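You operate a simulated robot arm through the tools that you are given. There is no shell and no other tool. Be economical: measure what you need, move in short steps, check, and stop when the job is done.

Carry out the task below with a simulated two-armed robot. There is one attempt and no reset: what you move stays moved.

Task
Screw the lid back on the white jar.

The check looks at the end state, three seconds after you hand in, the way a careful person would. Anything else that was tipped, shoved, dropped, spilled or broken makes it a failure. A push-on lid holds only when it is set on centred and level and pressed home; a screw cap is set on level and turned clockwise until tight.

Robot
Two 7-joint arms with two-finger parallel grippers on one trunk, on a base that drives. Base frame: it is fixed to the floor where the robot stands at the start and does not move with it; the origin is under the middle of the robot, x ahead of it, y to its left, z up; the surface under the hand at the start is at about z = 0.82. Lengths are in m, angles in degrees, forces in N, time in s.
The left shoulder is at the start at [0.062, 0.197, 1.129], the right one opposite. With the tool pointing down near the work surface each hand reaches from about 0.28 to 0.7 m from the robot's upright axis, wherever it stands, measured 20 degrees to its own side. Payload 1.57 kg a hand.
Tool frame (each hand has its own): the origin (TCP) lies between the finger pads and is the grasp point; the fingertips stand 0.03 m ahead of it; z points along the fingers, y is the line along which they close. The gripper opens to 0.11 m. The fingers are 0.024 m wide and 0.012 m thick; the gripper's body (0.048 by 0.112 m) begins 0.078 m behind the TCP.
Orientation is that of the tool frame in the base frame, as a unit quaternion [w, x, y, z]. With the fingers straight down and closing along the base's y, the tool's x points along the base's -x, its y along +y and its z along -z.

Tools
- The arms move only by the tool nudge_tool. It takes "left_commands", "right_commands" or both (then of equal length, played together; a hand with none holds still); each is a list of rows, each a list of 7 numbers: the shift along the base's x, y, z in units of 25 mm (1.0 is 25 mm), then the turn, a rotation vector about the base's x, y, z in units of 8 degrees (1.0 is 8 degrees), then the finger opening in m, from 0 to 0.11. In form: [[tx, ty, tz, wx, wy, wz, gripper], ...]. A call has 1 to 20 rows; each row shifts and turns the commanded pose from where the row before left it. A call with a number of a shift or a turn outside -1 to 1 is refused whole. A row lasts 0.2 s, in which the tool goes at most 0.05 m and 8.6 degrees; a call with a longer step from one row to the next is refused whole, and so is a gripper value outside its range. A pose out of reach is approached as far as the arm can. The call stops where the force on the tool passes 40 N (or 10 N more than at its start, if that is more) or the arm is blocked; 0.2 s more then pass. The fingers move at their own pace (about 0.072 m/s each) and stop on an object; they squeeze with about 38 N. The grip force told is the motor's: it shows also when the fingers shut on nothing. Time passes only in rows, and 0.2 s behind the last, so rows that do not move let the fingers close. It gives the time, the measured TCP pose, the force on the tool (base axes), the opening and the grip force at its end, in the units of the frame above (readings bear some noise), with the torque about the TCP (base axes, N m) and any sound that the robot's microphone picked up.
- Cameras (640 x 400 px; columns grow to the right, rows downward): "scene" is now at [0.0932, -0.0105, 1.6984]; the picture's right is [-0.16, -0.99, -0.00], its down [-0.87, 0.14, -0.47] and it looks along [0.46, -0.08, -0.88] (base axes); focal length 257 px, centre (320, 200). "left" rides on the left gripper at [0.07, -0.016, -0.141] in its tool frame; the picture's right is [0.23, 0.97, 0.00], its down [-0.85, 0.20, -0.48] and it looks along [-0.47, 0.11, 0.88] (tool axes); focal length 222 px, centre (320, 200). "right" rides on the right gripper at [0.07, 0.016, -0.141] in its tool frame; the picture's right is [-0.23, 0.97, 0.00], its down [-0.86, -0.20, -0.48] and it looks along [-0.47, -0.11, 0.88] (tool axes); focal length 222 px, centre (320, 200). There is no depth. A picture from a camera that has moved, and an enlarged one, comes with that camera's place and axes in the base frame and with its lens.
- get_image(camera): a new picture of that camera. The clock stands still meanwhile.
- slide_trunk(by): slides the trunk up (or, below 0, down) by that many m; the arms and the scene camera ride with it, the base frame stays. It gives what a move gives, with no picture.
- steer(legs): drives the robot by 1 to 6 legs, each [ahead, left, turn to the left] in m, m and degrees, along the robot's own axes; the way and the turn of a leg run together, so that a leg with both is an arc; at most 1.5 m and 180 degrees a leg. The arms and the cameras ride along, it lands a little off, and it stops where it bumps. It gives what a move gives.
- head_to(pan, tilt): turns the head with the scene camera to pan (to the left, within 86 degrees either way) and tilt (down, from -29 to 69), counted from straight ahead of the robot. It gives what a move gives.
- close_up(camera, box): a new picture of the part [left, top, right, bottom] of that camera's present view, enlarged. The clock stands still meanwhile.
- hand_in(): hands the job in; it is judged then, once.

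Go step by step. Nothing tells you exact positions but the pictures and the camera data: compare them with the known pose of the tool, close in by small moves and look again before you grip or let go. The budget is 120 turns and 88 pictures, counting those below and the enlarged ones. Unless the task says otherwise, let go and move clear before handing in, and close with one line.

The tools are called after "Call:" as a command line: name --argument value ..., lists and objects as JSON in quotes. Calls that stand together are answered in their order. nudge_tool: Moves the arms, as the interface text tells. Its arguments: {"type":"object","properties":{"left_commands":{"type":"array"},"right_commands":{"type":"array"}},"required":[]} The other tools are called the same way: slide_trunk (by) slides the trunk up or down; steer (legs) drives the base; head_to (pan, tilt) turns the head that bears the scene camera; get_image (camera) takes a picture; close_up (camera, box) takes an enlarged picture of a part of a camera's view; hand_in () hands the job in.

At the start:

```text
time_s: 0.0
left_tcp_pos: [0.4358, 0.1101, 1.1416]
left_orientation: [-0.001, 0.0, 1.0, 0.0]
left_ft_force: [-0.1, 0.1, 0.5]
left_ft_torque: [0.01, 0.01, -0.01]
left_grip_width: 0.11
left_grasp_force: 0.0
right_tcp_pos: [0.3714, -0.2564, 1.1696]
right_orientation: [-0.001, 0.0, 1.0, 0.001]
right_ft_force: [-0.7, -0.5, 0.5]
right_ft_torque: [0.01, -0.02, 0.02]
right_grip_width: 0.1101
right_grasp_force: 0.1
trunk travel left (down, up): [-0.725, 0.265]
robot x, y, heading: [0.0009, -0.001, 0.0]
head pan, tilt: [-9.3, 62.1]
```

scene: 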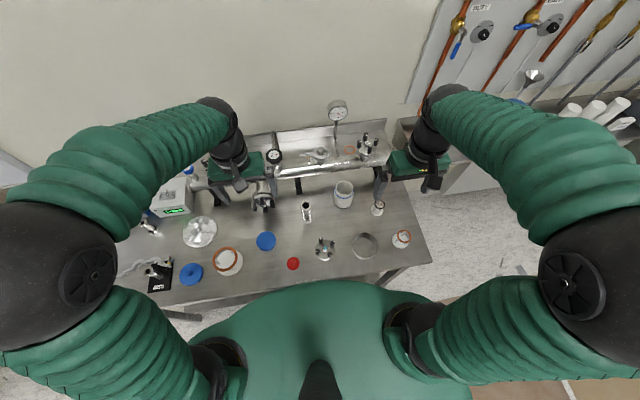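
right: 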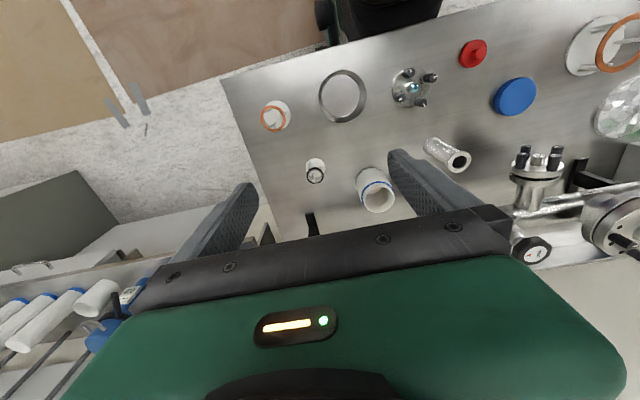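
left: 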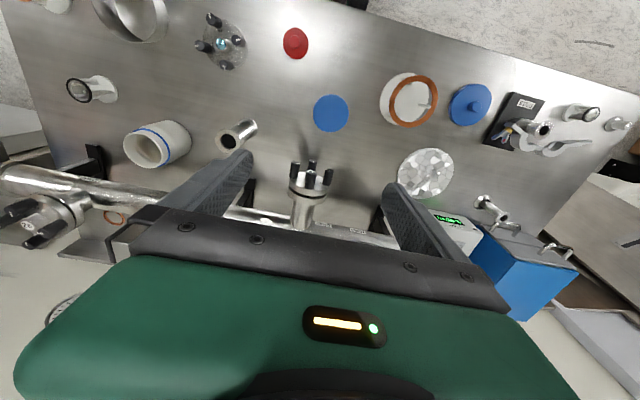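

I see a bench with a white jar (open, blue ring) and several discs and lids. I'll enlarge the views to tell which lid fits.

Call:
close_up --camera "scene" --box '[280, 160, 440, 260]'

Call:
close_up --camera "scene" --box '[140, 200, 300, 300]'

Call:
close_up --camera "left" --box '[100, 60, 360, 220]'

Call:
close_up --camera "left" --box '[260, 10, 520, 170]'

Call:
close_up --camera "right" --box '[240, 60, 480, 220]'

```text
4.00 times, centred on (360, 210) of scene
camera zoom: at [0.0932, -0.0105, 1.6984], right [-0.16, -0.99, 0.0], down [-0.87, 0.14, -0.47], along [0.46, -0.08, -0.88], focal length 1027 px, centre (160, 160)
```

zoom: 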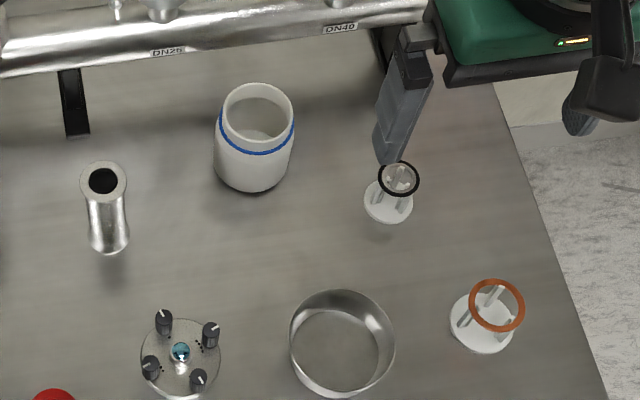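

```text
4.00 times, centred on (220, 250) of scene
camera zoom: at [0.0932, -0.0105, 1.6984], right [-0.16, -0.99, 0.0], down [-0.87, 0.14, -0.47], along [0.46, -0.08, -0.88], focal length 1027 px, centre (720, 0)
```

zoom: 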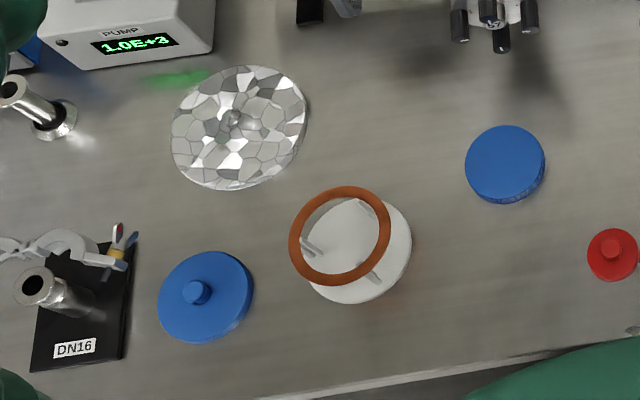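

```text
2.46 times, centred on (230, 140) of left
camera zoom: at [0.3676, 0.0957, 1.282], right [-0.23, 0.97, 0.0], down [0.86, 0.2, 0.48], along [0.47, 0.11, -0.88], focal length 547 px, centre (542, 348)
```

zoom: 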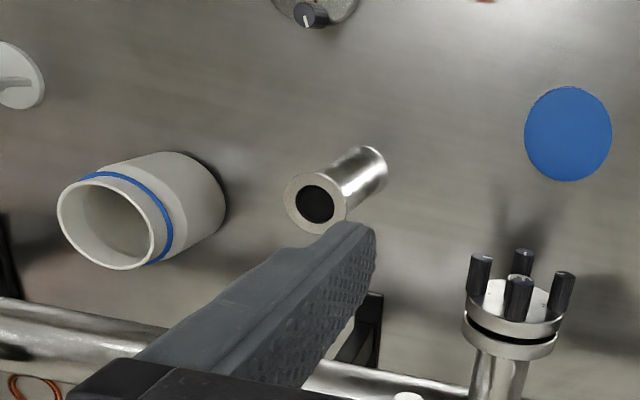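

```text
2.46 times, centred on (390, 90) of left
camera zoom: at [0.3676, 0.0957, 1.282], right [-0.23, 0.97, 0.0], down [0.86, 0.2, 0.48], along [0.47, 0.11, -0.88], focal length 547 px, centre (148, 471)
```

zoom: 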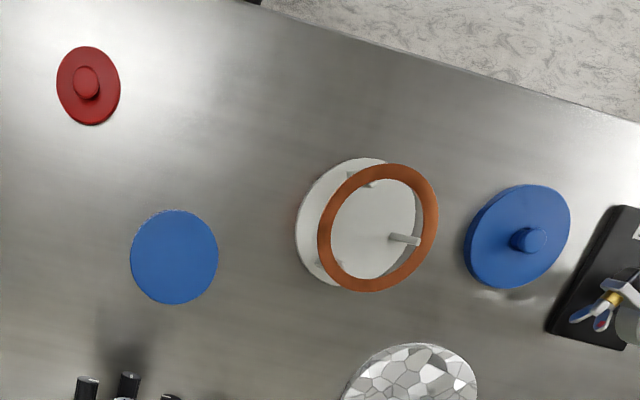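

```text
2.50 times, centred on (360, 140) of right
camera zoom: at [0.3001, -0.2396, 1.3108], right [0.23, 0.97, 0.0], down [0.86, -0.2, 0.48], along [0.47, -0.11, -0.88], focal length 555 px, centre (220, 350)
```

zoom: 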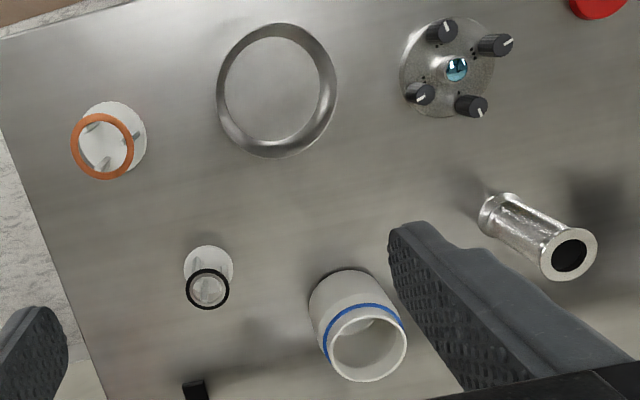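

The plain blue knurled cap, at about (0.416, 0.128), looks like the white jar's lid; the jar stands at about (0.535, -0.174) with its rim near z 0.92. I'll bring the left hand above the lid and look.

Call:
nudge_tool --left_commands '[[-0.2, 0.2, -1, 0, 0, 0, 0.11], [-0.2, 0.2, -1, 0, 0, 0, 0.11], [-0.2, 0.2, -1, 0, 0, 0, 0.11], [-0.2, 0.1, -1, 0, 0, 0, 0.11], [0, 0, -1, 0, 0, 0, 0.11], [0, 0, -1, 0, 0, 0, 0.11]]'

Call:
get_image --camera "left"

```text
time_s: 1.4
left_tcp_pos: [0.4155, 0.1301, 0.9888]
left_orientation: [0.0, 0.0, 1.0, 0.0]
left_ft_force: [0.3, -0.2, -0.5]
left_ft_torque: [-0.01, 0.0, 0.0]
left_grip_width: 0.1099
left_grasp_force: 0.0
right_tcp_pos: [0.3697, -0.2558, 1.1698]
right_orientation: [-0.001, 0.0, 1.0, 0.0]
right_ft_force: [-0.7, 0.3, 0.0]
right_ft_torque: [0.01, -0.02, 0.02]
right_grip_width: 0.11
right_grasp_force: 0.1
trunk travel left (down, up): [-0.725, 0.265]
robot x, y, heading: [0.0001, -0.0007, -0.1]
head pan, tilt: [-9.3, 62.1]
```

```text
79 pictures are left
camera left: at [0.347, 0.1134, 1.1299], right [-0.23, 0.97, 0.0], down [0.86, 0.2, 0.48], along [0.47, 0.11, -0.88], focal length 222 px, centre (320, 200)
```

left: 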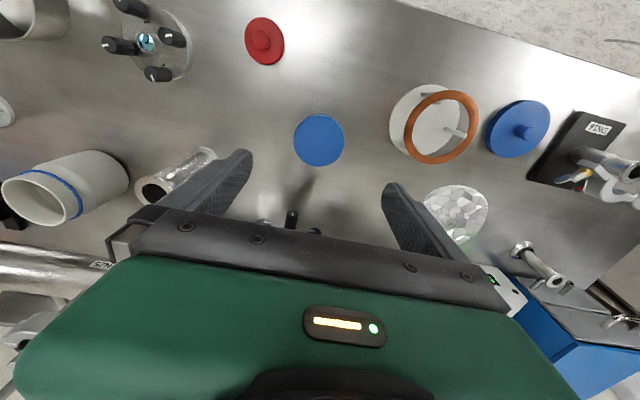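

The lid is confirmed at about (0.416, 0.128), about 0.066 m wide. I'm lowering further.

Call:
nudge_tool --left_commands '[[0, -0.08, -1, 0, 0, 0, 0.11], [0, 0, -1, 0, 0, 0, 0.1], [0, 0, -1, 0, 0, 0, 0.1], [0, 0, -0.6, 0, 0, 0, 0.1]]'

Call:
get_image --camera "left"

Call:
close_up --camera "scene" --box '[200, 180, 320, 280]'

```text
time_s: 2.4
left_tcp_pos: [0.4155, 0.1278, 0.8989]
left_orientation: [0.0, 0.0, 1.0, 0.0]
left_ft_force: [0.8, -0.7, -0.6]
left_ft_torque: [0.03, 0.01, -0.04]
left_grip_width: 0.1002
left_grasp_force: 0.0
right_tcp_pos: [0.3705, -0.256, 1.1709]
right_orientation: [0.0, 0.0, 1.0, 0.001]
right_ft_force: [0.7, -0.7, 0.3]
right_ft_torque: [-0.01, -0.01, 0.0]
right_grip_width: 0.1099
right_grasp_force: 0.0
trunk travel left (down, up): [-0.725, 0.265]
robot x, y, heading: [0.0031, -0.0004, -0.1]
head pan, tilt: [-9.3, 62.1]
```

```text
78 pictures are left
camera left: at [0.3468, 0.1114, 1.04], right [-0.23, 0.97, 0.0], down [0.86, 0.2, 0.48], along [0.47, 0.11, -0.88], focal length 222 px, centre (320, 200)
```

left: 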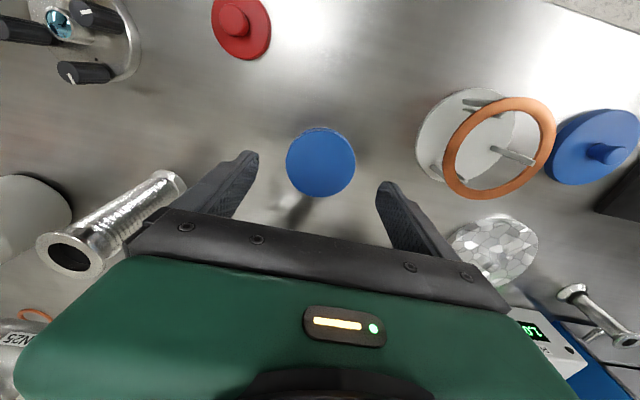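

```text
4.00 times, centred on (260, 230) of scene
camera zoom: at [0.0943, -0.0106, 1.6983], right [-0.16, -0.99, 0.0], down [-0.87, 0.14, -0.47], along [0.46, -0.08, -0.88], focal length 1027 px, centre (560, 80)
```

zoom: 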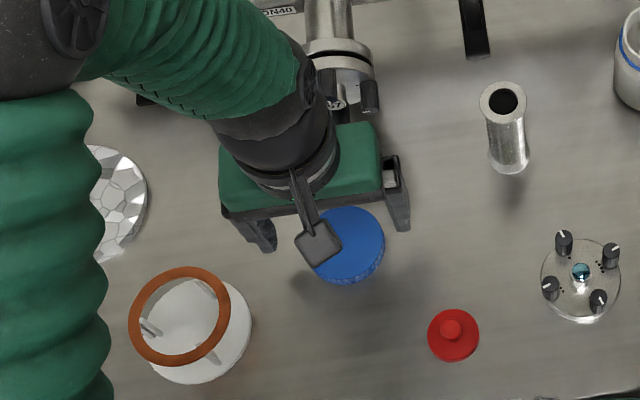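

Alignment is good. I'm lowering to straddle the lid and closing.

Call:
nudge_tool --left_commands '[[-0.03, 0, -0.9, 0, 0, 0, 0.1], [0, 0, -0.9, 0, 0, 0, 0.1], [0, 0, 0, 0, 0, 0, 0.1]]'

Call:
get_image --camera "left"

```text
time_s: 3.2
left_tcp_pos: [0.4136, 0.1296, 0.8556]
left_orientation: [0.0, 0.0, 1.0, 0.0]
left_ft_force: [0.5, -1.0, 0.0]
left_ft_torque: [0.0, 0.01, -0.02]
left_grip_width: 0.1
left_grasp_force: 0.0
right_tcp_pos: [0.369, -0.2564, 1.171]
right_orientation: [0.0, 0.0, 1.0, 0.001]
right_ft_force: [-0.5, -0.7, -0.2]
right_ft_torque: [-0.03, -0.01, 0.0]
right_grip_width: 0.11
right_grasp_force: 0.2
trunk travel left (down, up): [-0.725, 0.265]
robot x, y, heading: [-0.0022, -0.0026, 0.1]
head pan, tilt: [-9.3, 62.1]
```

```text
76 pictures are left
camera left: at [0.344, 0.1136, 0.9966], right [-0.23, 0.97, 0.0], down [0.85, 0.2, 0.48], along [0.47, 0.11, -0.88], focal length 222 px, centre (320, 200)
```

left: 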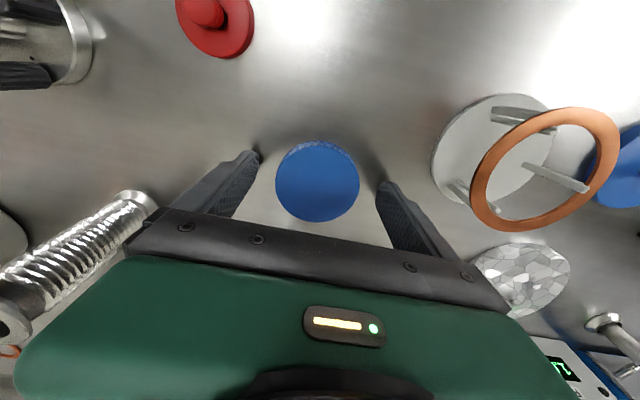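

Call:
nudge_tool --left_commands '[[0, 0, 0, 0, 0, 0, 0.06], [0, 0, 0, 0, 0, 0, 0.05], [0, 0, 0, 0, 0, 0, 0.05], [0, 0, 0, 0, 0, 0, 0.05]]'

Call:
get_image --camera "left"

```text
time_s: 4.2
left_tcp_pos: [0.412, 0.1303, 0.8567]
left_orientation: [0.0, 0.0, 1.0, -0.001]
left_ft_force: [0.7, -0.1, -0.5]
left_ft_torque: [0.0, -0.01, 0.0]
left_grip_width: 0.065
left_grasp_force: 38.0
right_tcp_pos: [0.3691, -0.2562, 1.1703]
right_orientation: [-0.001, 0.0, 1.0, 0.001]
right_ft_force: [0.7, -0.3, -0.5]
right_ft_torque: [0.02, -0.02, -0.02]
right_grip_width: 0.11
right_grasp_force: 0.0
trunk travel left (down, up): [-0.725, 0.265]
robot x, y, heading: [-0.0001, 0.0046, 0.1]
head pan, tilt: [-9.3, 62.1]
```

```text
75 pictures are left
camera left: at [0.3444, 0.1136, 0.9966], right [-0.23, 0.97, 0.0], down [0.86, 0.2, 0.48], along [0.47, 0.11, -0.88], focal length 222 px, centre (320, 200)
```

left: 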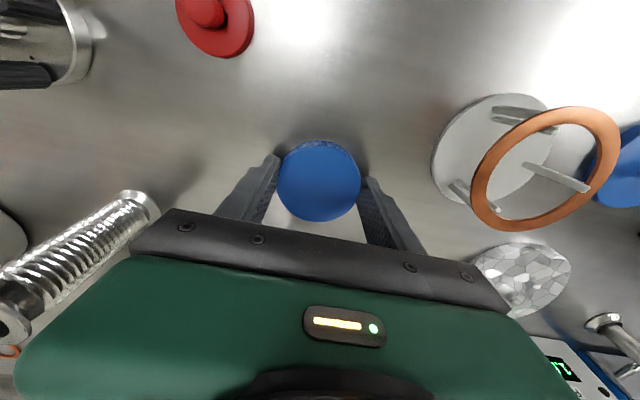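

The lid is gripped (0.065 m). I'll lift it clear and see how things stand.

Call:
nudge_tool --left_commands '[[0, 0, 0.5, 0, 0, 0, 0.05], [0, 0, 1, 0, 0, 0, 0.05], [0, 0, 1, 0, 0, 0, 0.05], [0, 0, 1, 0, 0, 0, 0.05], [0, 0, 1, 0, 0, 0, 0.05], [0, 0, 1, 0, 0, 0, 0.05], [0, 0, 1, 0, 0, 0, 0.05], [0, 0, 1, 0, 0, 0, 0.05], [0, 0, 1, 0, 0, 0, 0.05]]'

Call:
get_image --camera "left"

Call:
get_image --camera "right"

```text
time_s: 6.2
left_tcp_pos: [0.4122, 0.1284, 1.0692]
left_orientation: [0.0, 0.0, 1.0, 0.0]
left_ft_force: [0.9, -0.8, -0.1]
left_ft_torque: [0.0, -0.03, 0.04]
left_grip_width: 0.0648
left_grasp_force: 37.6
right_tcp_pos: [0.3688, -0.2563, 1.1697]
right_orientation: [0.0, 0.0, 1.0, 0.001]
right_ft_force: [0.6, -0.2, -1.1]
right_ft_torque: [0.01, -0.01, 0.0]
right_grip_width: 0.1101
right_grasp_force: 0.0
trunk travel left (down, up): [-0.725, 0.265]
robot x, y, heading: [0.0004, -0.0023, 0.1]
head pan, tilt: [-9.3, 62.1]
```

```text
74 pictures are left
camera left: at [0.3435, 0.1119, 1.2104], right [-0.23, 0.97, 0.0], down [0.86, 0.2, 0.48], along [0.47, 0.11, -0.88], focal length 222 px, centre (320, 200)
```

left: 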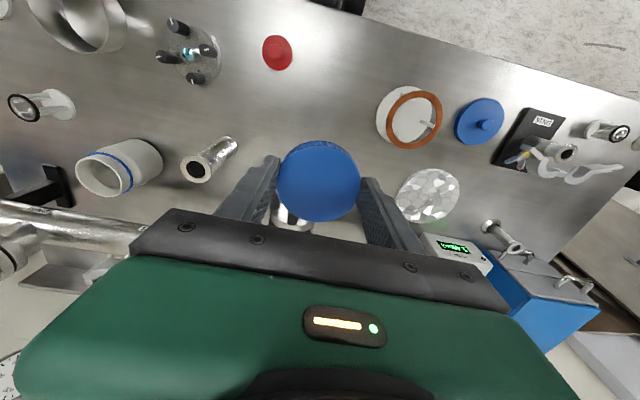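

```text
73 pictures are left
camera right: at [0.2986, -0.2395, 1.3112], right [0.23, 0.97, 0.0], down [0.85, -0.2, 0.48], along [0.47, -0.11, -0.88], focal length 222 px, centre (320, 200)
```

right: 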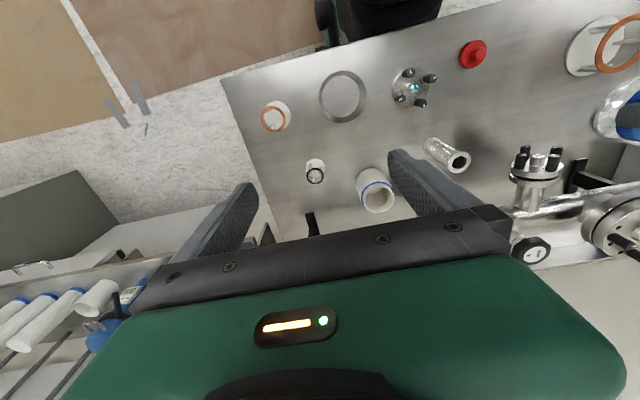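

The lid is held level. Next the right hand pitches to point forward and down, 35° below the horizontal, so it can hold the jar body from the front.

Call:
nudge_tool --right_commands '[[0.35, 0.47, -0.9, 0, -0.98, 0, 0.11], [0.35, 0.47, -0.9, 0, -0.98, 0, 0.11], [0.35, 0.47, -0.9, 0, -0.98, 0, 0.11], [0.35, 0.47, -0.9, 0, -0.98, 0, 0.11], [0.35, 0.47, -0.9, 0, -0.98, 0, 0.11], [0.35, 0.47, -0.9, 0, -0.98, 0, 0.11], [0.35, 0.47, -0.9, 0, -0.98, 0, 0.11], [0, 0, 0, 0, 0, 0, 0.11]]'

Call:
get_image --camera "right"

Call:
get_image --camera "scene"

```text
time_s: 8.0
left_tcp_pos: [0.413, 0.1279, 1.0694]
left_orientation: [0.0, 0.0, 1.0, 0.001]
left_ft_force: [0.5, 0.2, -0.9]
left_ft_torque: [0.01, 0.03, 0.02]
left_grip_width: 0.065
left_grasp_force: 38.3
right_tcp_pos: [0.494, -0.173, 1.0218]
right_orientation: [0.461, -0.001, 0.887, 0.001]
right_ft_force: [-0.3, -0.4, 0.1]
right_ft_torque: [-0.03, -0.06, -0.01]
right_grip_width: 0.1102
right_grasp_force: 0.1
right hand out of reach, approached as far as the arm can: row 4, 5, 6, 7
trunk travel left (down, up): [-0.725, 0.265]
robot x, y, heading: [0.0017, 0.0004, 0.1]
head pan, tilt: [-9.3, 62.1]
```

```text
72 pictures are left
camera right: at [0.338, -0.1557, 1.0456], right [0.13, 0.97, 0.19], down [0.1, -0.2, 0.97], along [0.99, -0.11, -0.12], focal length 222 px, centre (320, 200)
```

right: 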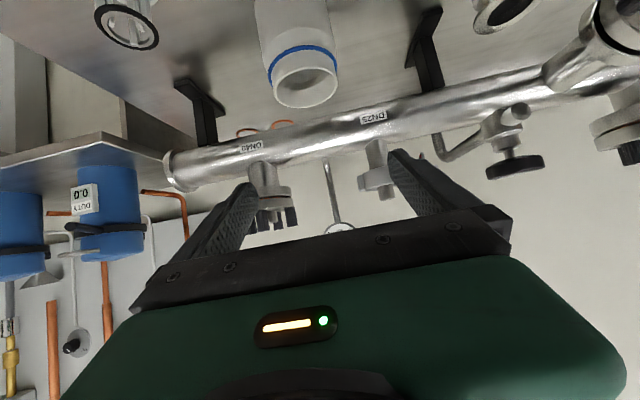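

```text
71 pictures are left
camera scene: at [0.0929, -0.01, 1.6984], right [-0.16, -0.99, 0.0], down [-0.87, 0.14, -0.47], along [0.46, -0.08, -0.88], focal length 257 px, centre (320, 200)
```

scene: 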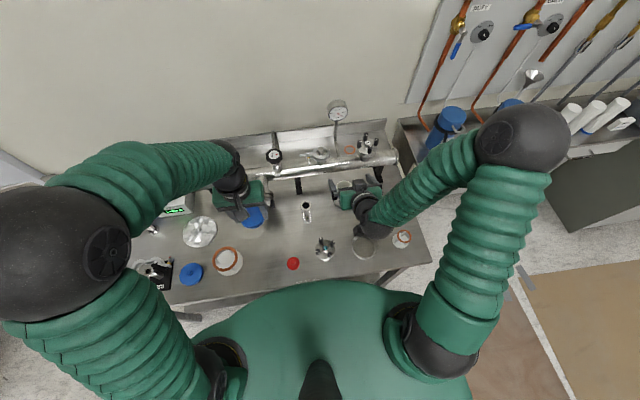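

The pitched pose is reached. The hand is above and in front of the jar, so I can lower it straight down with the fingers either side of the body; first I'm sliding forward to x≈0.53 to check the alignment.

Call:
nudge_tool --right_commands '[[0.7, 0, 0, 0, 0, 0, 0.11], [0.7, 0, 0, 0, 0, 0, 0.11], [0, 0, 0, 0, 0, 0, 0.11]]'

Call:
get_image --camera "right"

Call:
get_image --camera "left"

Call:
close_up --camera "scene" --box '[280, 150, 440, 250]'

```text
time_s: 8.8
left_tcp_pos: [0.4127, 0.1285, 1.0691]
left_orientation: [0.0, -0.001, 1.0, 0.001]
left_ft_force: [0.4, -0.4, 0.0]
left_ft_torque: [0.0, -0.01, 0.02]
left_grip_width: 0.0652
left_grasp_force: 37.5
right_tcp_pos: [0.5304, -0.1735, 1.0246]
right_orientation: [0.462, -0.001, 0.887, 0.001]
right_ft_force: [0.2, -0.1, -0.5]
right_ft_torque: [0.01, -0.03, -0.01]
right_grip_width: 0.1098
right_grasp_force: 0.0
trunk travel left (down, up): [-0.725, 0.265]
robot x, y, heading: [0.002, 0.0034, 0.1]
head pan, tilt: [-9.3, 62.1]
```

```text
70 pictures are left
camera right: at [0.3744, -0.1565, 1.0475], right [0.13, 0.97, 0.19], down [0.1, -0.2, 0.97], along [0.99, -0.11, -0.12], focal length 222 px, centre (320, 200)
```

right: 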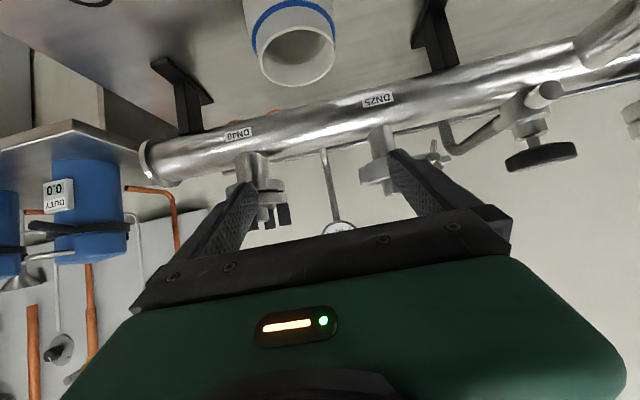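

```text
69 pictures are left
camera left: at [0.3437, 0.1119, 1.2102], right [-0.23, 0.97, 0.0], down [0.85, 0.2, 0.48], along [0.47, 0.11, -0.88], focal length 222 px, centre (320, 200)
```

left: 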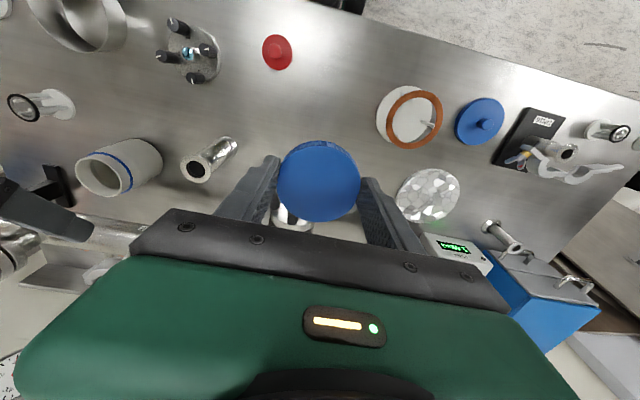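

```text
4.00 times, centred on (360, 200) of scene
camera zoom: at [0.0931, -0.0104, 1.6984], right [-0.16, -0.99, 0.0], down [-0.87, 0.14, -0.47], along [0.46, -0.08, -0.88], focal length 1027 px, centre (160, 200)
```

zoom: 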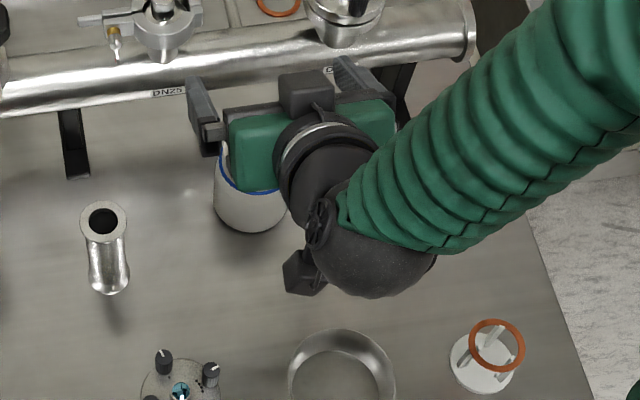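

The hand is aligned over the jar (about 0.527, -0.171). I'm lowering partway and checking.

Call:
nudge_tool --right_commands '[[0, 0.08, -0.8, 0, 0, 0, 0.11], [0, 0, -0.8, 0, 0, 0, 0.11], [0, 0, -0.8, 0, 0, 0, 0.11], [0, 0, -0.8, 0, 0, 0, 0.11], [0, 0, 0, 0, 0, 0, 0.11]]'

Call:
get_image --camera "right"

Call:
get_image --camera "left"

Call:
close_up --camera "scene" --box '[280, 150, 440, 250]'

```text
time_s: 10.0
left_tcp_pos: [0.4133, 0.1279, 1.0696]
left_orientation: [0.0, 0.0, 1.0, 0.0]
left_ft_force: [0.5, 0.2, 0.1]
left_ft_torque: [0.04, 0.02, -0.02]
left_grip_width: 0.0647
left_grasp_force: 37.4
right_tcp_pos: [0.5304, -0.1721, 0.9436]
right_orientation: [0.461, -0.001, 0.887, 0.001]
right_ft_force: [-0.6, 0.5, 0.3]
right_ft_torque: [0.01, -0.05, -0.02]
right_grip_width: 0.1103
right_grasp_force: 0.1
trunk travel left (down, up): [-0.725, 0.265]
robot x, y, heading: [-0.0027, -0.0001, 0.3]
head pan, tilt: [-9.3, 62.1]
```

```text
67 pictures are left
camera right: at [0.3745, -0.1551, 0.9672], right [0.13, 0.97, 0.19], down [0.1, -0.2, 0.97], along [0.99, -0.11, -0.12], focal length 222 px, centre (320, 200)
```

right: 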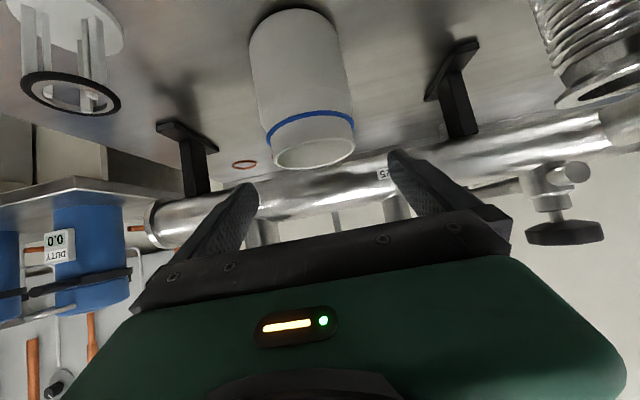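

```text
66 pictures are left
camera left: at [0.3439, 0.112, 1.2101], right [-0.23, 0.97, 0.0], down [0.86, 0.2, 0.48], along [0.47, 0.11, -0.88], focal length 222 px, centre (320, 200)
```

left: 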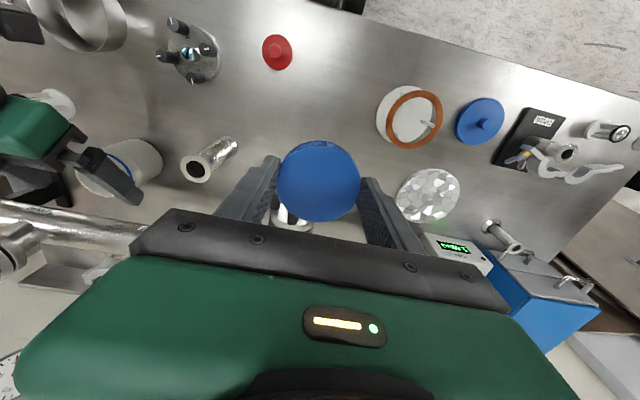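

```text
4.00 times, centred on (360, 200) of scene
camera zoom: at [0.0938, -0.0103, 1.6983], right [-0.16, -0.99, 0.0], down [-0.87, 0.14, -0.47], along [0.46, -0.08, -0.88], focal length 1027 px, centre (160, 200)
```

zoom: 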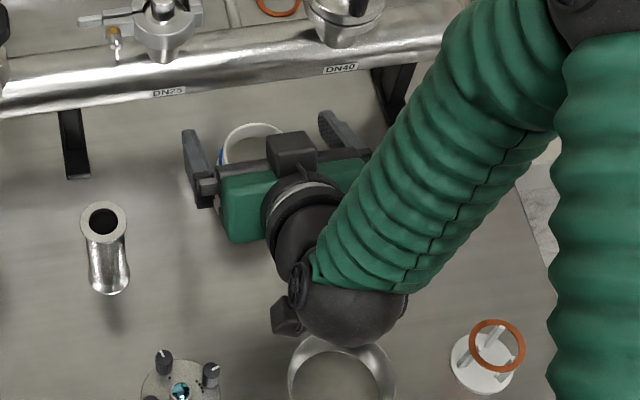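

The forearm rises outward and clears the small parts. The jar is centred at y≈-0.170, so I'm continuing down to z≈0.86.

Call:
nudge_tool --right_commands '[[0, 0.08, -0.7, 0, 0, 0, 0.11], [0, 0, -0.7, 0, 0, 0, 0.11], [0, 0, -0.7, 0, 0, 0, 0.11], [0, 0, 0, 0, 0, 0, 0.11]]'

Call:
get_image --camera "right"

Call:
get_image --camera "scene"

```text
time_s: 11.0
left_tcp_pos: [0.4128, 0.1285, 1.0692]
left_orientation: [0.0, 0.0, 1.0, 0.0]
left_ft_force: [-0.3, 0.2, -0.6]
left_ft_torque: [0.0, -0.03, 0.05]
left_grip_width: 0.0651
left_grasp_force: 38.0
right_tcp_pos: [0.5327, -0.1697, 0.8912]
right_orientation: [0.461, 0.0, 0.887, 0.0]
right_ft_force: [1.1, -0.2, -0.2]
right_ft_torque: [-0.01, 0.03, 0.0]
right_grip_width: 0.1099
right_grasp_force: 0.0
trunk travel left (down, up): [-0.725, 0.265]
robot x, y, heading: [-0.0002, -0.0021, -0.2]
head pan, tilt: [-9.3, 62.1]
```

```text
64 pictures are left
camera right: at [0.3761, -0.1531, 0.9152], right [0.13, 0.97, 0.19], down [0.1, -0.2, 0.97], along [0.99, -0.11, -0.12], focal length 222 px, centre (320, 200)
```

right: 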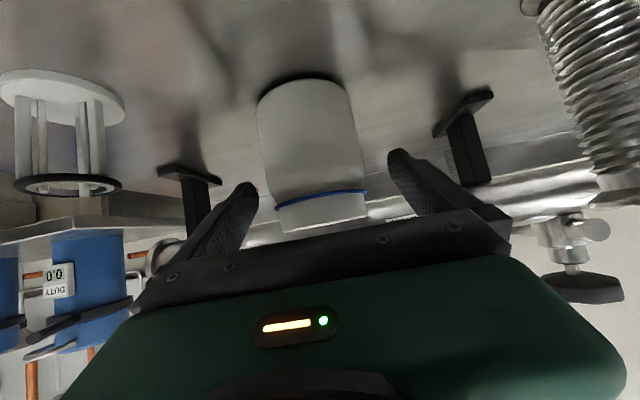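

```text
63 pictures are left
camera scene: at [0.0943, -0.0103, 1.6983], right [-0.16, -0.99, 0.0], down [-0.87, 0.14, -0.47], along [0.46, -0.08, -0.88], focal length 257 px, centre (320, 200)
```

scene: 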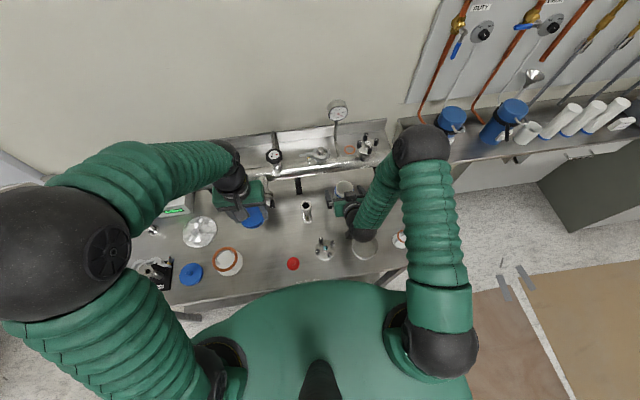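

Still well clear; the elbow is high. I'm going down the last 33 mm and then closing gently on the jar.

Call:
nudge_tool --right_commands '[[0, 0.04, -0.65, 0, 0, 0, 0.11], [0, 0, -0.65, 0, 0, 0, 0.1], [0, 0, 0, 0, 0, 0, 0.09]]'

Call:
get_image --camera "right"

Call:
get_image --camera "left"

```text
time_s: 11.8
left_tcp_pos: [0.4127, 0.1269, 1.0701]
left_orientation: [0.0, 0.0, 1.0, 0.0]
left_ft_force: [0.8, 0.1, -0.1]
left_ft_torque: [-0.01, 0.01, -0.01]
left_grip_width: 0.0651
left_grasp_force: 37.7
right_tcp_pos: [0.5301, -0.1693, 0.8586]
right_orientation: [0.462, -0.001, 0.887, 0.001]
right_ft_force: [0.5, 0.1, 0.0]
right_ft_torque: [0.02, 0.01, 0.01]
right_grip_width: 0.09
right_grasp_force: 0.1
trunk travel left (down, up): [-0.725, 0.265]
robot x, y, heading: [-0.0022, 0.0001, -0.1]
head pan, tilt: [-9.3, 62.1]
```

```text
62 pictures are left
camera right: at [0.3742, -0.152, 0.8824], right [0.13, 0.97, 0.19], down [0.1, -0.2, 0.97], along [0.99, -0.11, -0.12], focal length 222 px, centre (320, 200)
```

right: 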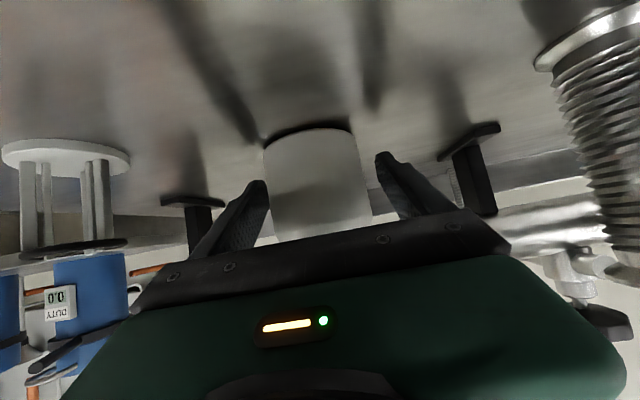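

```text
61 pictures are left
camera left: at [0.3438, 0.1121, 1.2101], right [-0.23, 0.97, 0.0], down [0.85, 0.2, 0.48], along [0.47, 0.11, -0.88], focal length 222 px, centre (320, 200)
```

left: 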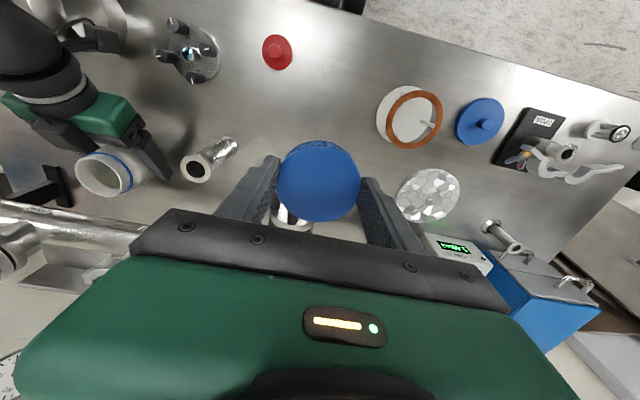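

Call:
nudge_tool --right_commands '[[0, 0, 0, 0, 0, 0, 0.075], [0, 0, 0, 0, 0, 0, 0.065], [0, 0, 0, 0, 0, 0, 0.06], [0, 0, 0, 0, 0, 0, 0.06]]'

Call:
get_image --camera "right"

Call:
get_image --camera "left"

Call:
close_up --camera "scene" --box '[280, 150, 440, 250]'

```text
time_s: 12.8
left_tcp_pos: [0.4131, 0.1273, 1.0687]
left_orientation: [0.0, 0.0, 1.0, -0.001]
left_ft_force: [-0.3, -0.8, 0.1]
left_ft_torque: [0.03, -0.01, 0.01]
left_grip_width: 0.0651
left_grasp_force: 38.4
right_tcp_pos: [0.5299, -0.1692, 0.8582]
right_orientation: [0.461, -0.001, 0.887, 0.001]
right_ft_force: [0.0, 0.1, -0.4]
right_ft_torque: [0.02, 0.01, 0.04]
right_grip_width: 0.0702
right_grasp_force: 38.3
trunk travel left (down, up): [-0.725, 0.265]
robot x, y, heading: [0.001, 0.0021, 0.1]
head pan, tilt: [-9.3, 62.1]
```

```text
60 pictures are left
camera right: at [0.3747, -0.152, 0.8824], right [0.13, 0.97, 0.19], down [0.1, -0.2, 0.97], along [0.99, -0.11, -0.12], focal length 222 px, centre (320, 200)
```

right: 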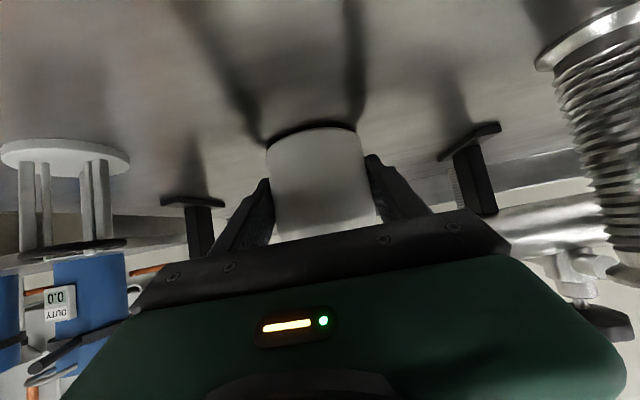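

```text
59 pictures are left
camera left: at [0.3444, 0.112, 1.2099], right [-0.23, 0.97, 0.0], down [0.86, 0.2, 0.48], along [0.47, 0.11, -0.88], focal length 222 px, centre (320, 200)
```

left: 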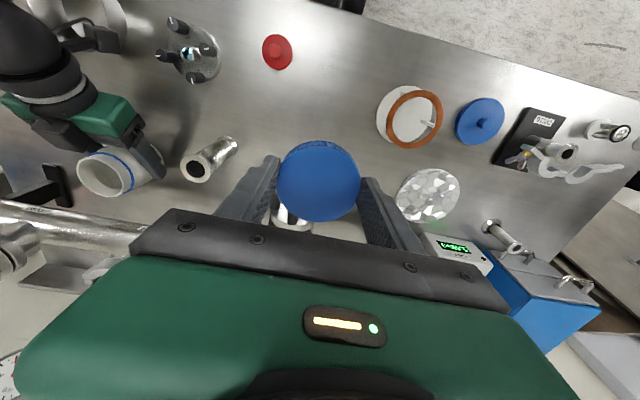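

```text
4.00 times, centred on (360, 200) of scene
camera zoom: at [0.0944, -0.0103, 1.6983], right [-0.16, -0.99, 0.0], down [-0.87, 0.14, -0.47], along [0.46, -0.08, -0.88], focal length 1027 px, centre (160, 200)
```

zoom: 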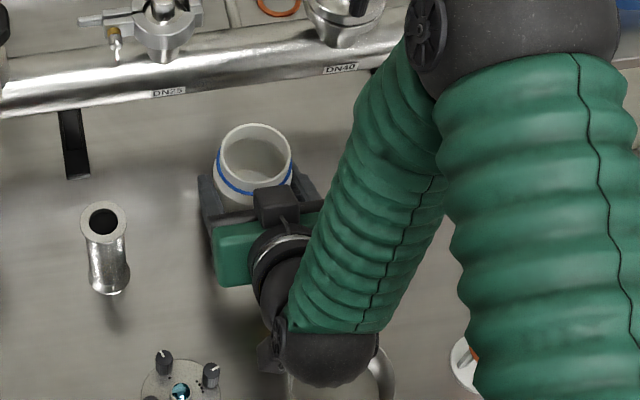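

The jar is held firmly (0.070 m). Next the left hand carries the lid across to above the jar at z≈1.07.

Call:
nudge_tool --left_commands '[[0.3, -1, 0, 0, 0, 0, 0.05], [0.3, -1, 0, 0, 0, 0, 0.05], [0.3, -1, 0, 0, 0, 0, 0.05], [0.3, -1, 0, 0, 0, 0, 0.05], [0.3, -1, 0, 0, 0, 0, 0.05], [0.3, -1, 0, 0, 0, 0, 0.05], [0.3, -1, 0, 0, 0, 0, 0.05], [0.3, -1, 0, 0, 0, 0, 0.05]]'

Call:
get_image --camera "left"

Call:
get_image --camera "scene"

```text
time_s: 14.6
left_tcp_pos: [0.475, -0.0741, 1.0692]
left_orientation: [0.0, -0.001, 1.0, 0.001]
left_ft_force: [0.2, 0.0, -0.2]
left_ft_torque: [-0.02, -0.03, 0.02]
left_grip_width: 0.0649
left_grasp_force: 38.3
right_tcp_pos: [0.5309, -0.17, 0.8589]
right_orientation: [0.461, 0.001, 0.888, 0.001]
right_ft_force: [0.4, -0.7, -0.4]
right_ft_torque: [-0.02, 0.04, -0.03]
right_grip_width: 0.0704
right_grasp_force: 38.2
trunk travel left (down, up): [-0.725, 0.265]
robot x, y, heading: [0.0014, 0.0023, 0.1]
head pan, tilt: [-9.3, 62.1]
```

```text
57 pictures are left
camera left: at [0.4074, -0.0899, 1.2098], right [-0.23, 0.97, 0.0], down [0.85, 0.2, 0.48], along [0.47, 0.11, -0.88], focal length 222 px, centre (320, 200)
```

left: 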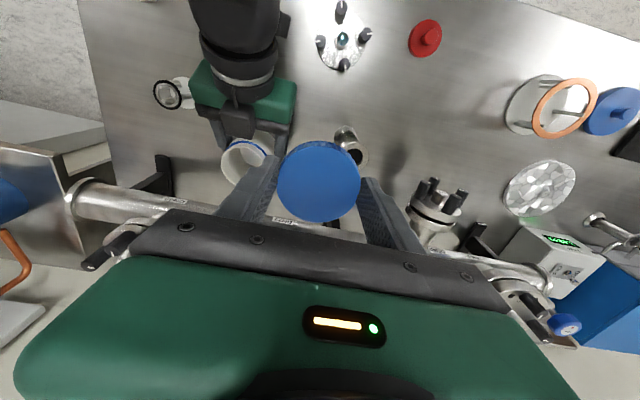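

```text
56 pictures are left
camera scene: at [0.0953, -0.0129, 1.6985], right [-0.16, -0.99, 0.0], down [-0.87, 0.14, -0.47], along [0.46, -0.07, -0.88], focal length 257 px, centre (320, 200)
```

scene: 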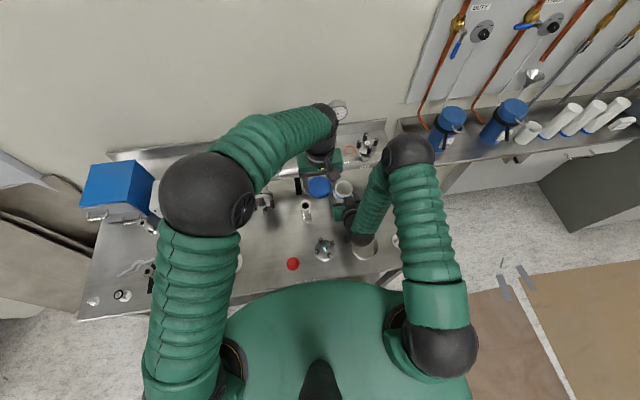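

The path is clear. I'm continuing to directly above the jar.

Call:
nudge_tool --left_commands '[[0.57, -0.95, 0, 0, 0, 0, 0.05], [0.57, -0.95, 0, 0, 0, 0, 0.05], [0.57, -0.95, 0, 0, 0, 0, 0.05], [0.57, -0.95, 0, 0, 0, 0, 0.05], [0, 0, -0.8, 0, 0, 0, 0.05], [0, 0, -0.8, 0, 0, 0, 0.05], [0, 0, 0, 0, 0, 0, 0.05]]'

Call:
get_image --camera "left"

Call:
get_image --camera "scene"

Call:
get_image --camera "right"

```text
time_s: 16.4
left_tcp_pos: [0.5671, -0.1231, 1.039]
left_orientation: [0.008, -0.049, 0.999, -0.007]
left_ft_force: [-0.7, -0.6, 0.1]
left_ft_torque: [0.01, -0.03, 0.01]
left_grip_width: 0.0652
left_grasp_force: 38.5
right_tcp_pos: [0.5294, -0.1697, 0.8569]
right_orientation: [0.463, 0.0, 0.886, 0.0]
right_ft_force: [0.8, -0.8, 3.4]
right_ft_torque: [-0.11, 0.02, 0.02]
right_grip_width: 0.0701
right_grasp_force: 37.9
trunk travel left (down, up): [-0.725, 0.265]
robot x, y, heading: [0.0, 0.001, -0.3]
head pan, tilt: [-9.3, 62.1]
stopped in row 7 (left hand): the arm was blocked; the commanded pose is now the measured one
```

```text
55 pictures are left
camera left: at [0.4976, -0.1439, 1.1788], right [-0.32, 0.95, -0.02], down [0.82, 0.29, 0.49], along [0.47, 0.14, -0.87], focal length 222 px, centre (320, 200)
```

left: 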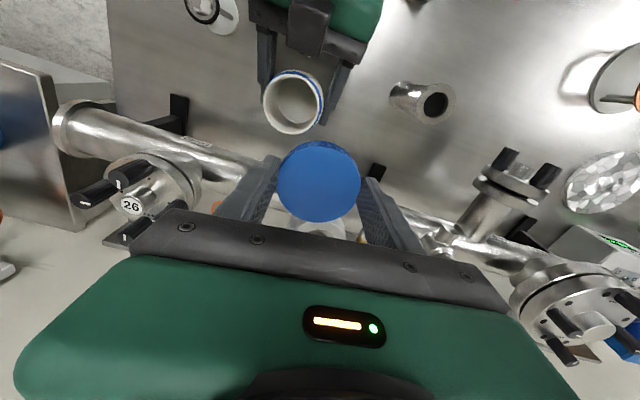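

```text
54 pictures are left
camera scene: at [0.0933, -0.0115, 1.6959], right [-0.16, -0.99, 0.0], down [-0.87, 0.14, -0.47], along [0.46, -0.07, -0.88], focal length 257 px, centre (320, 200)
```

scene: 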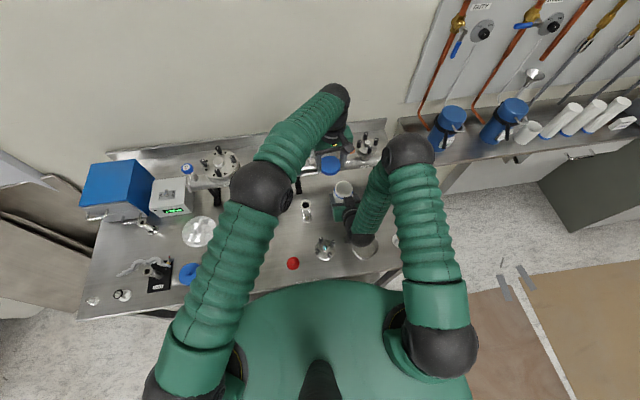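

```text
53 pictures are left
camera right: at [0.3729, -0.1522, 0.8814], right [0.13, 0.97, 0.19], down [0.1, -0.2, 0.98], along [0.99, -0.11, -0.12], focal length 222 px, centre (320, 200)
```

right: 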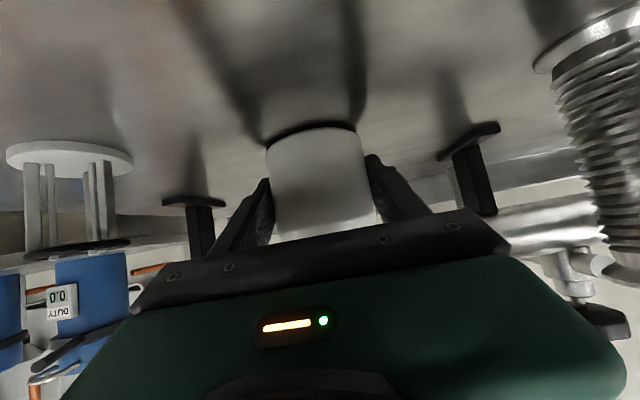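

The left arm was blocked before reaching the jar; it looks like it is too far across for this arm. I'll back it out the way it came before deciding on driving.

Call:
nudge_tool --left_commands '[[-0.2, 0.2, 0.6, 0, 0, 0, 0.05], [-0.7, 0.7, 0.6, 0, 0, -0.35, 0.05], [-0.8, 0.8, 0, 0, 0, -0.35, 0.05], [-0.8, 0.8, 0, 0, 0, 0, 0.05], [-0.8, 0.8, 0, 0, 0, 0, 0.05], [-0.3, 0.8, 0, 0, 0, 0, 0.05], [0, 0, 0, 0, 0, 0, 0.05]]'

Call:
get_image --camera "scene"

```text
time_s: 18.0
left_tcp_pos: [0.4739, -0.0234, 1.0668]
left_orientation: [0.005, 0.005, 1.0, -0.005]
left_ft_force: [-0.2, 0.1, 0.0]
left_ft_torque: [-0.02, 0.01, -0.04]
left_grip_width: 0.065
left_grasp_force: 38.0
right_tcp_pos: [0.5288, -0.1689, 0.8595]
right_orientation: [0.461, -0.001, 0.887, 0.001]
right_ft_force: [0.2, 0.6, -1.1]
right_ft_torque: [0.02, 0.01, 0.02]
right_grip_width: 0.0704
right_grasp_force: 37.8
trunk travel left (down, up): [-0.725, 0.265]
robot x, y, heading: [0.0017, -0.0003, -0.3]
head pan, tilt: [-9.3, 62.1]
```

```text
52 pictures are left
camera scene: at [0.095, -0.0111, 1.6983], right [-0.16, -0.99, 0.0], down [-0.87, 0.14, -0.47], along [0.46, -0.07, -0.88], focal length 257 px, centre (320, 200)
```

scene: 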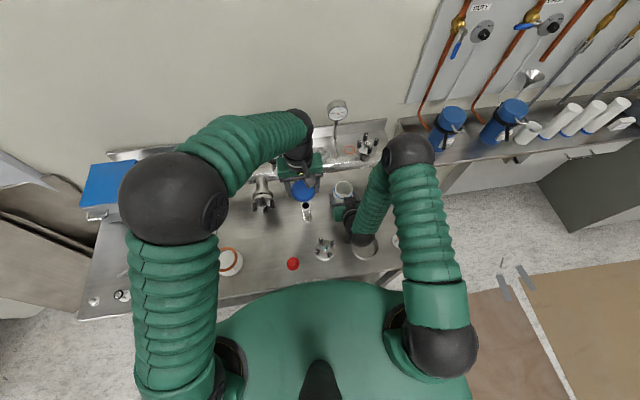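

It's simply at the left arm's reach limit, and the jar is unmoved. I'll release the jar, raise the right hand straight up, and drive the robot about 0.12 m to the right.

Call:
nudge_tool --right_commands '[[0, 0, 0, 0, 0, 0, 0.09], [0, 0, 0, 0, 0, 0, 0.11], [0, 0, 0, 0, 0, 0, 0.11], [0, 0, 0.8, 0, 0, 0, 0.11], [0, 0, 0.8, 0, 0, 0, 0.11], [0, 0, 0.8, 0, 0, 0, 0.11], [0, 0, 0.8, 0, 0, 0, 0.11], [0, 0, 0.8, 0, 0, 0, 0.11], [0, 0, 0.8, 0, 0, 0, 0.11], [0, 0, 0.8, 0, 0, 0, 0.11], [0, 0, 0.8, 0, 0, 0, 0.11], [0, 0, 0.4, 0, 0, 0, 0.11]]'

Call:
get_image --camera "right"

Call:
get_image --camera "scene"

```text
time_s: 20.6
left_tcp_pos: [0.4733, -0.0239, 1.0673]
left_orientation: [0.006, 0.005, 1.0, -0.004]
left_ft_force: [-0.6, 0.8, -1.0]
left_ft_torque: [-0.03, 0.02, -0.01]
left_grip_width: 0.0651
left_grasp_force: 37.8
right_tcp_pos: [0.5284, -0.1673, 1.031]
right_orientation: [0.462, 0.0, 0.887, 0.0]
right_ft_force: [0.4, -0.7, 0.4]
right_ft_torque: [0.02, -0.02, -0.03]
right_grip_width: 0.1102
right_grasp_force: 0.0
trunk travel left (down, up): [-0.725, 0.265]
robot x, y, heading: [-0.001, -0.002, -0.0]
head pan, tilt: [-9.3, 62.1]
```

```text
51 pictures are left
camera right: at [0.373, -0.1515, 1.0544], right [0.13, 0.97, 0.19], down [0.1, -0.2, 0.97], along [0.99, -0.11, -0.12], focal length 222 px, centre (320, 200)
```

right: 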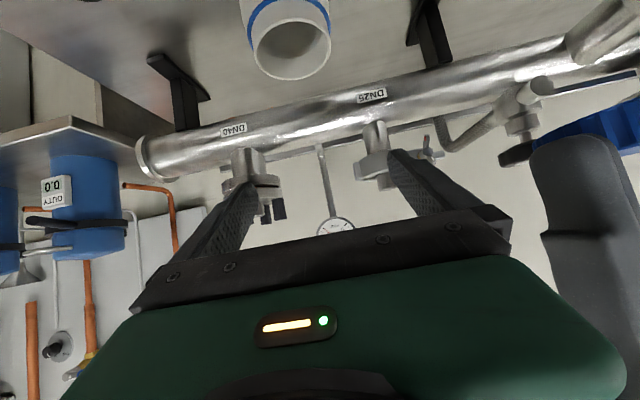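

```text
50 pictures are left
camera scene: at [0.0937, -0.0108, 1.6983], right [-0.16, -0.99, 0.0], down [-0.87, 0.14, -0.47], along [0.46, -0.08, -0.88], focal length 257 px, centre (320, 200)
```

scene: 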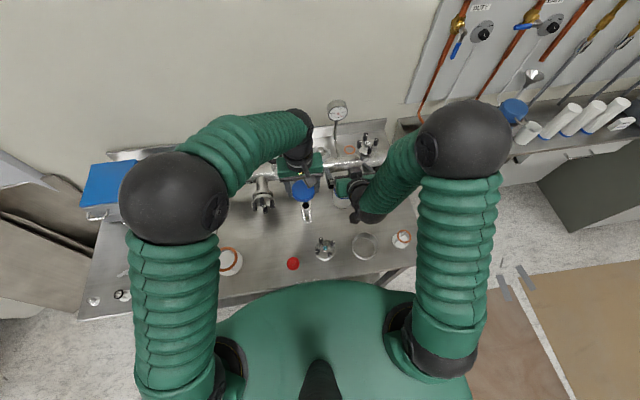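

The jar stands undisturbed. I'm raising the right hand a little and driving 0.12 m right.

Call:
nudge_tool --right_commands '[[-0.5, 0, 0.9, 0, 0, 0, 0.11], [-0.3, 0, 0.9, 0, 0, 0, 0.11]]'

Call:
steer --legs '[[0, -0.12, 0]]'

Call:
get_image --camera "scene"

```text
time_s: 21.2
left_tcp_pos: [0.4708, -0.0235, 1.0671]
left_orientation: [0.007, 0.004, 1.0, -0.005]
left_ft_force: [0.4, -0.1, 0.4]
left_ft_torque: [0.01, -0.02, 0.0]
left_grip_width: 0.0648
left_grasp_force: 38.1
right_tcp_pos: [0.5099, -0.1696, 1.0762]
right_orientation: [0.463, 0.0, 0.887, 0.0]
right_ft_force: [-0.7, 0.9, 0.8]
right_ft_torque: [-0.01, -0.02, 0.01]
right_grip_width: 0.1101
right_grasp_force: 0.1
trunk travel left (down, up): [-0.725, 0.265]
robot x, y, heading: [-0.0022, -0.0009, 0.0]
head pan, tilt: [-9.3, 62.1]
```

```text
time_s: 22.4
left_tcp_pos: [0.4733, -0.1121, 1.0677]
left_orientation: [0.006, 0.003, 1.0, -0.017]
left_ft_force: [-0.3, 1.3, 0.7]
left_ft_torque: [-0.12, -0.01, 0.02]
left_grip_width: 0.065
left_grasp_force: 38.2
right_tcp_pos: [0.5122, -0.258, 1.0795]
right_orientation: [0.462, -0.007, 0.887, -0.009]
right_ft_force: [0.2, 1.5, -0.1]
right_ft_torque: [-0.1, 0.03, -0.14]
right_grip_width: 0.1098
right_grasp_force: 0.2
trunk travel left (down, up): [-0.725, 0.265]
robot x, y, heading: [-0.0015, -0.1182, -0.1]
head pan, tilt: [-9.3, 62.1]
```

```text
49 pictures are left
camera scene: at [0.0931, -0.0838, 1.6981], right [-0.16, -0.99, 0.02], down [-0.87, 0.13, -0.47], along [0.46, -0.1, -0.88], focal length 257 px, centre (320, 200)
```

scene: 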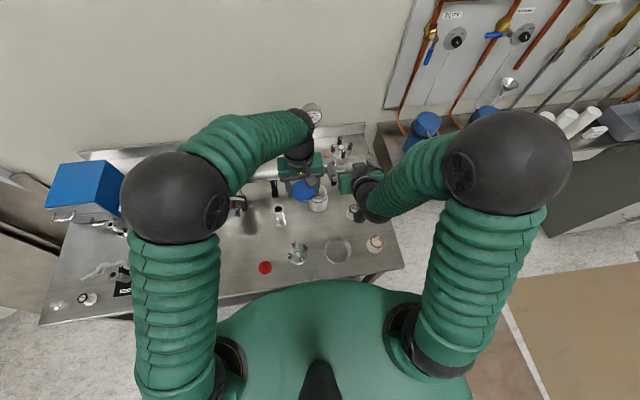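

The robot is still settling. I'll move the left hand back aside to y≈0 so the right hand has room, then re-measure.

Call:
nudge_tool --left_commands '[[0, 0.9, 0, 0, 0, 0, 0.05], [0, 0.9, 0, 0, 0, 0, 0.05], [0, 0.9, 0, 0, 0, 0, 0.05], [0, 0.9, 0, 0, 0, 0, 0.05], [0, 0.9, 0, 0, 0, 0, 0.05], [0, 0, 0, 0, 0, 0, 0.05], [0, 0, 0, 0, 0, 0, 0.05]]'

```text
time_s: 24.0
left_tcp_pos: [0.4722, -0.0135, 1.0673]
left_orientation: [0.006, 0.001, 1.0, -0.009]
left_ft_force: [-0.4, 0.3, -1.2]
left_ft_torque: [-0.01, 0.04, 0.01]
left_grip_width: 0.0651
left_grasp_force: 37.7
right_tcp_pos: [0.5111, -0.272, 1.0784]
right_orientation: [0.463, -0.004, 0.886, -0.002]
right_ft_force: [-0.3, 0.3, -0.1]
right_ft_torque: [0.0, 0.0, -0.07]
right_grip_width: 0.1101
right_grasp_force: 0.0
trunk travel left (down, up): [-0.725, 0.265]
robot x, y, heading: [0.0005, -0.1127, 0.6]
head pan, tilt: [-9.3, 62.1]
```

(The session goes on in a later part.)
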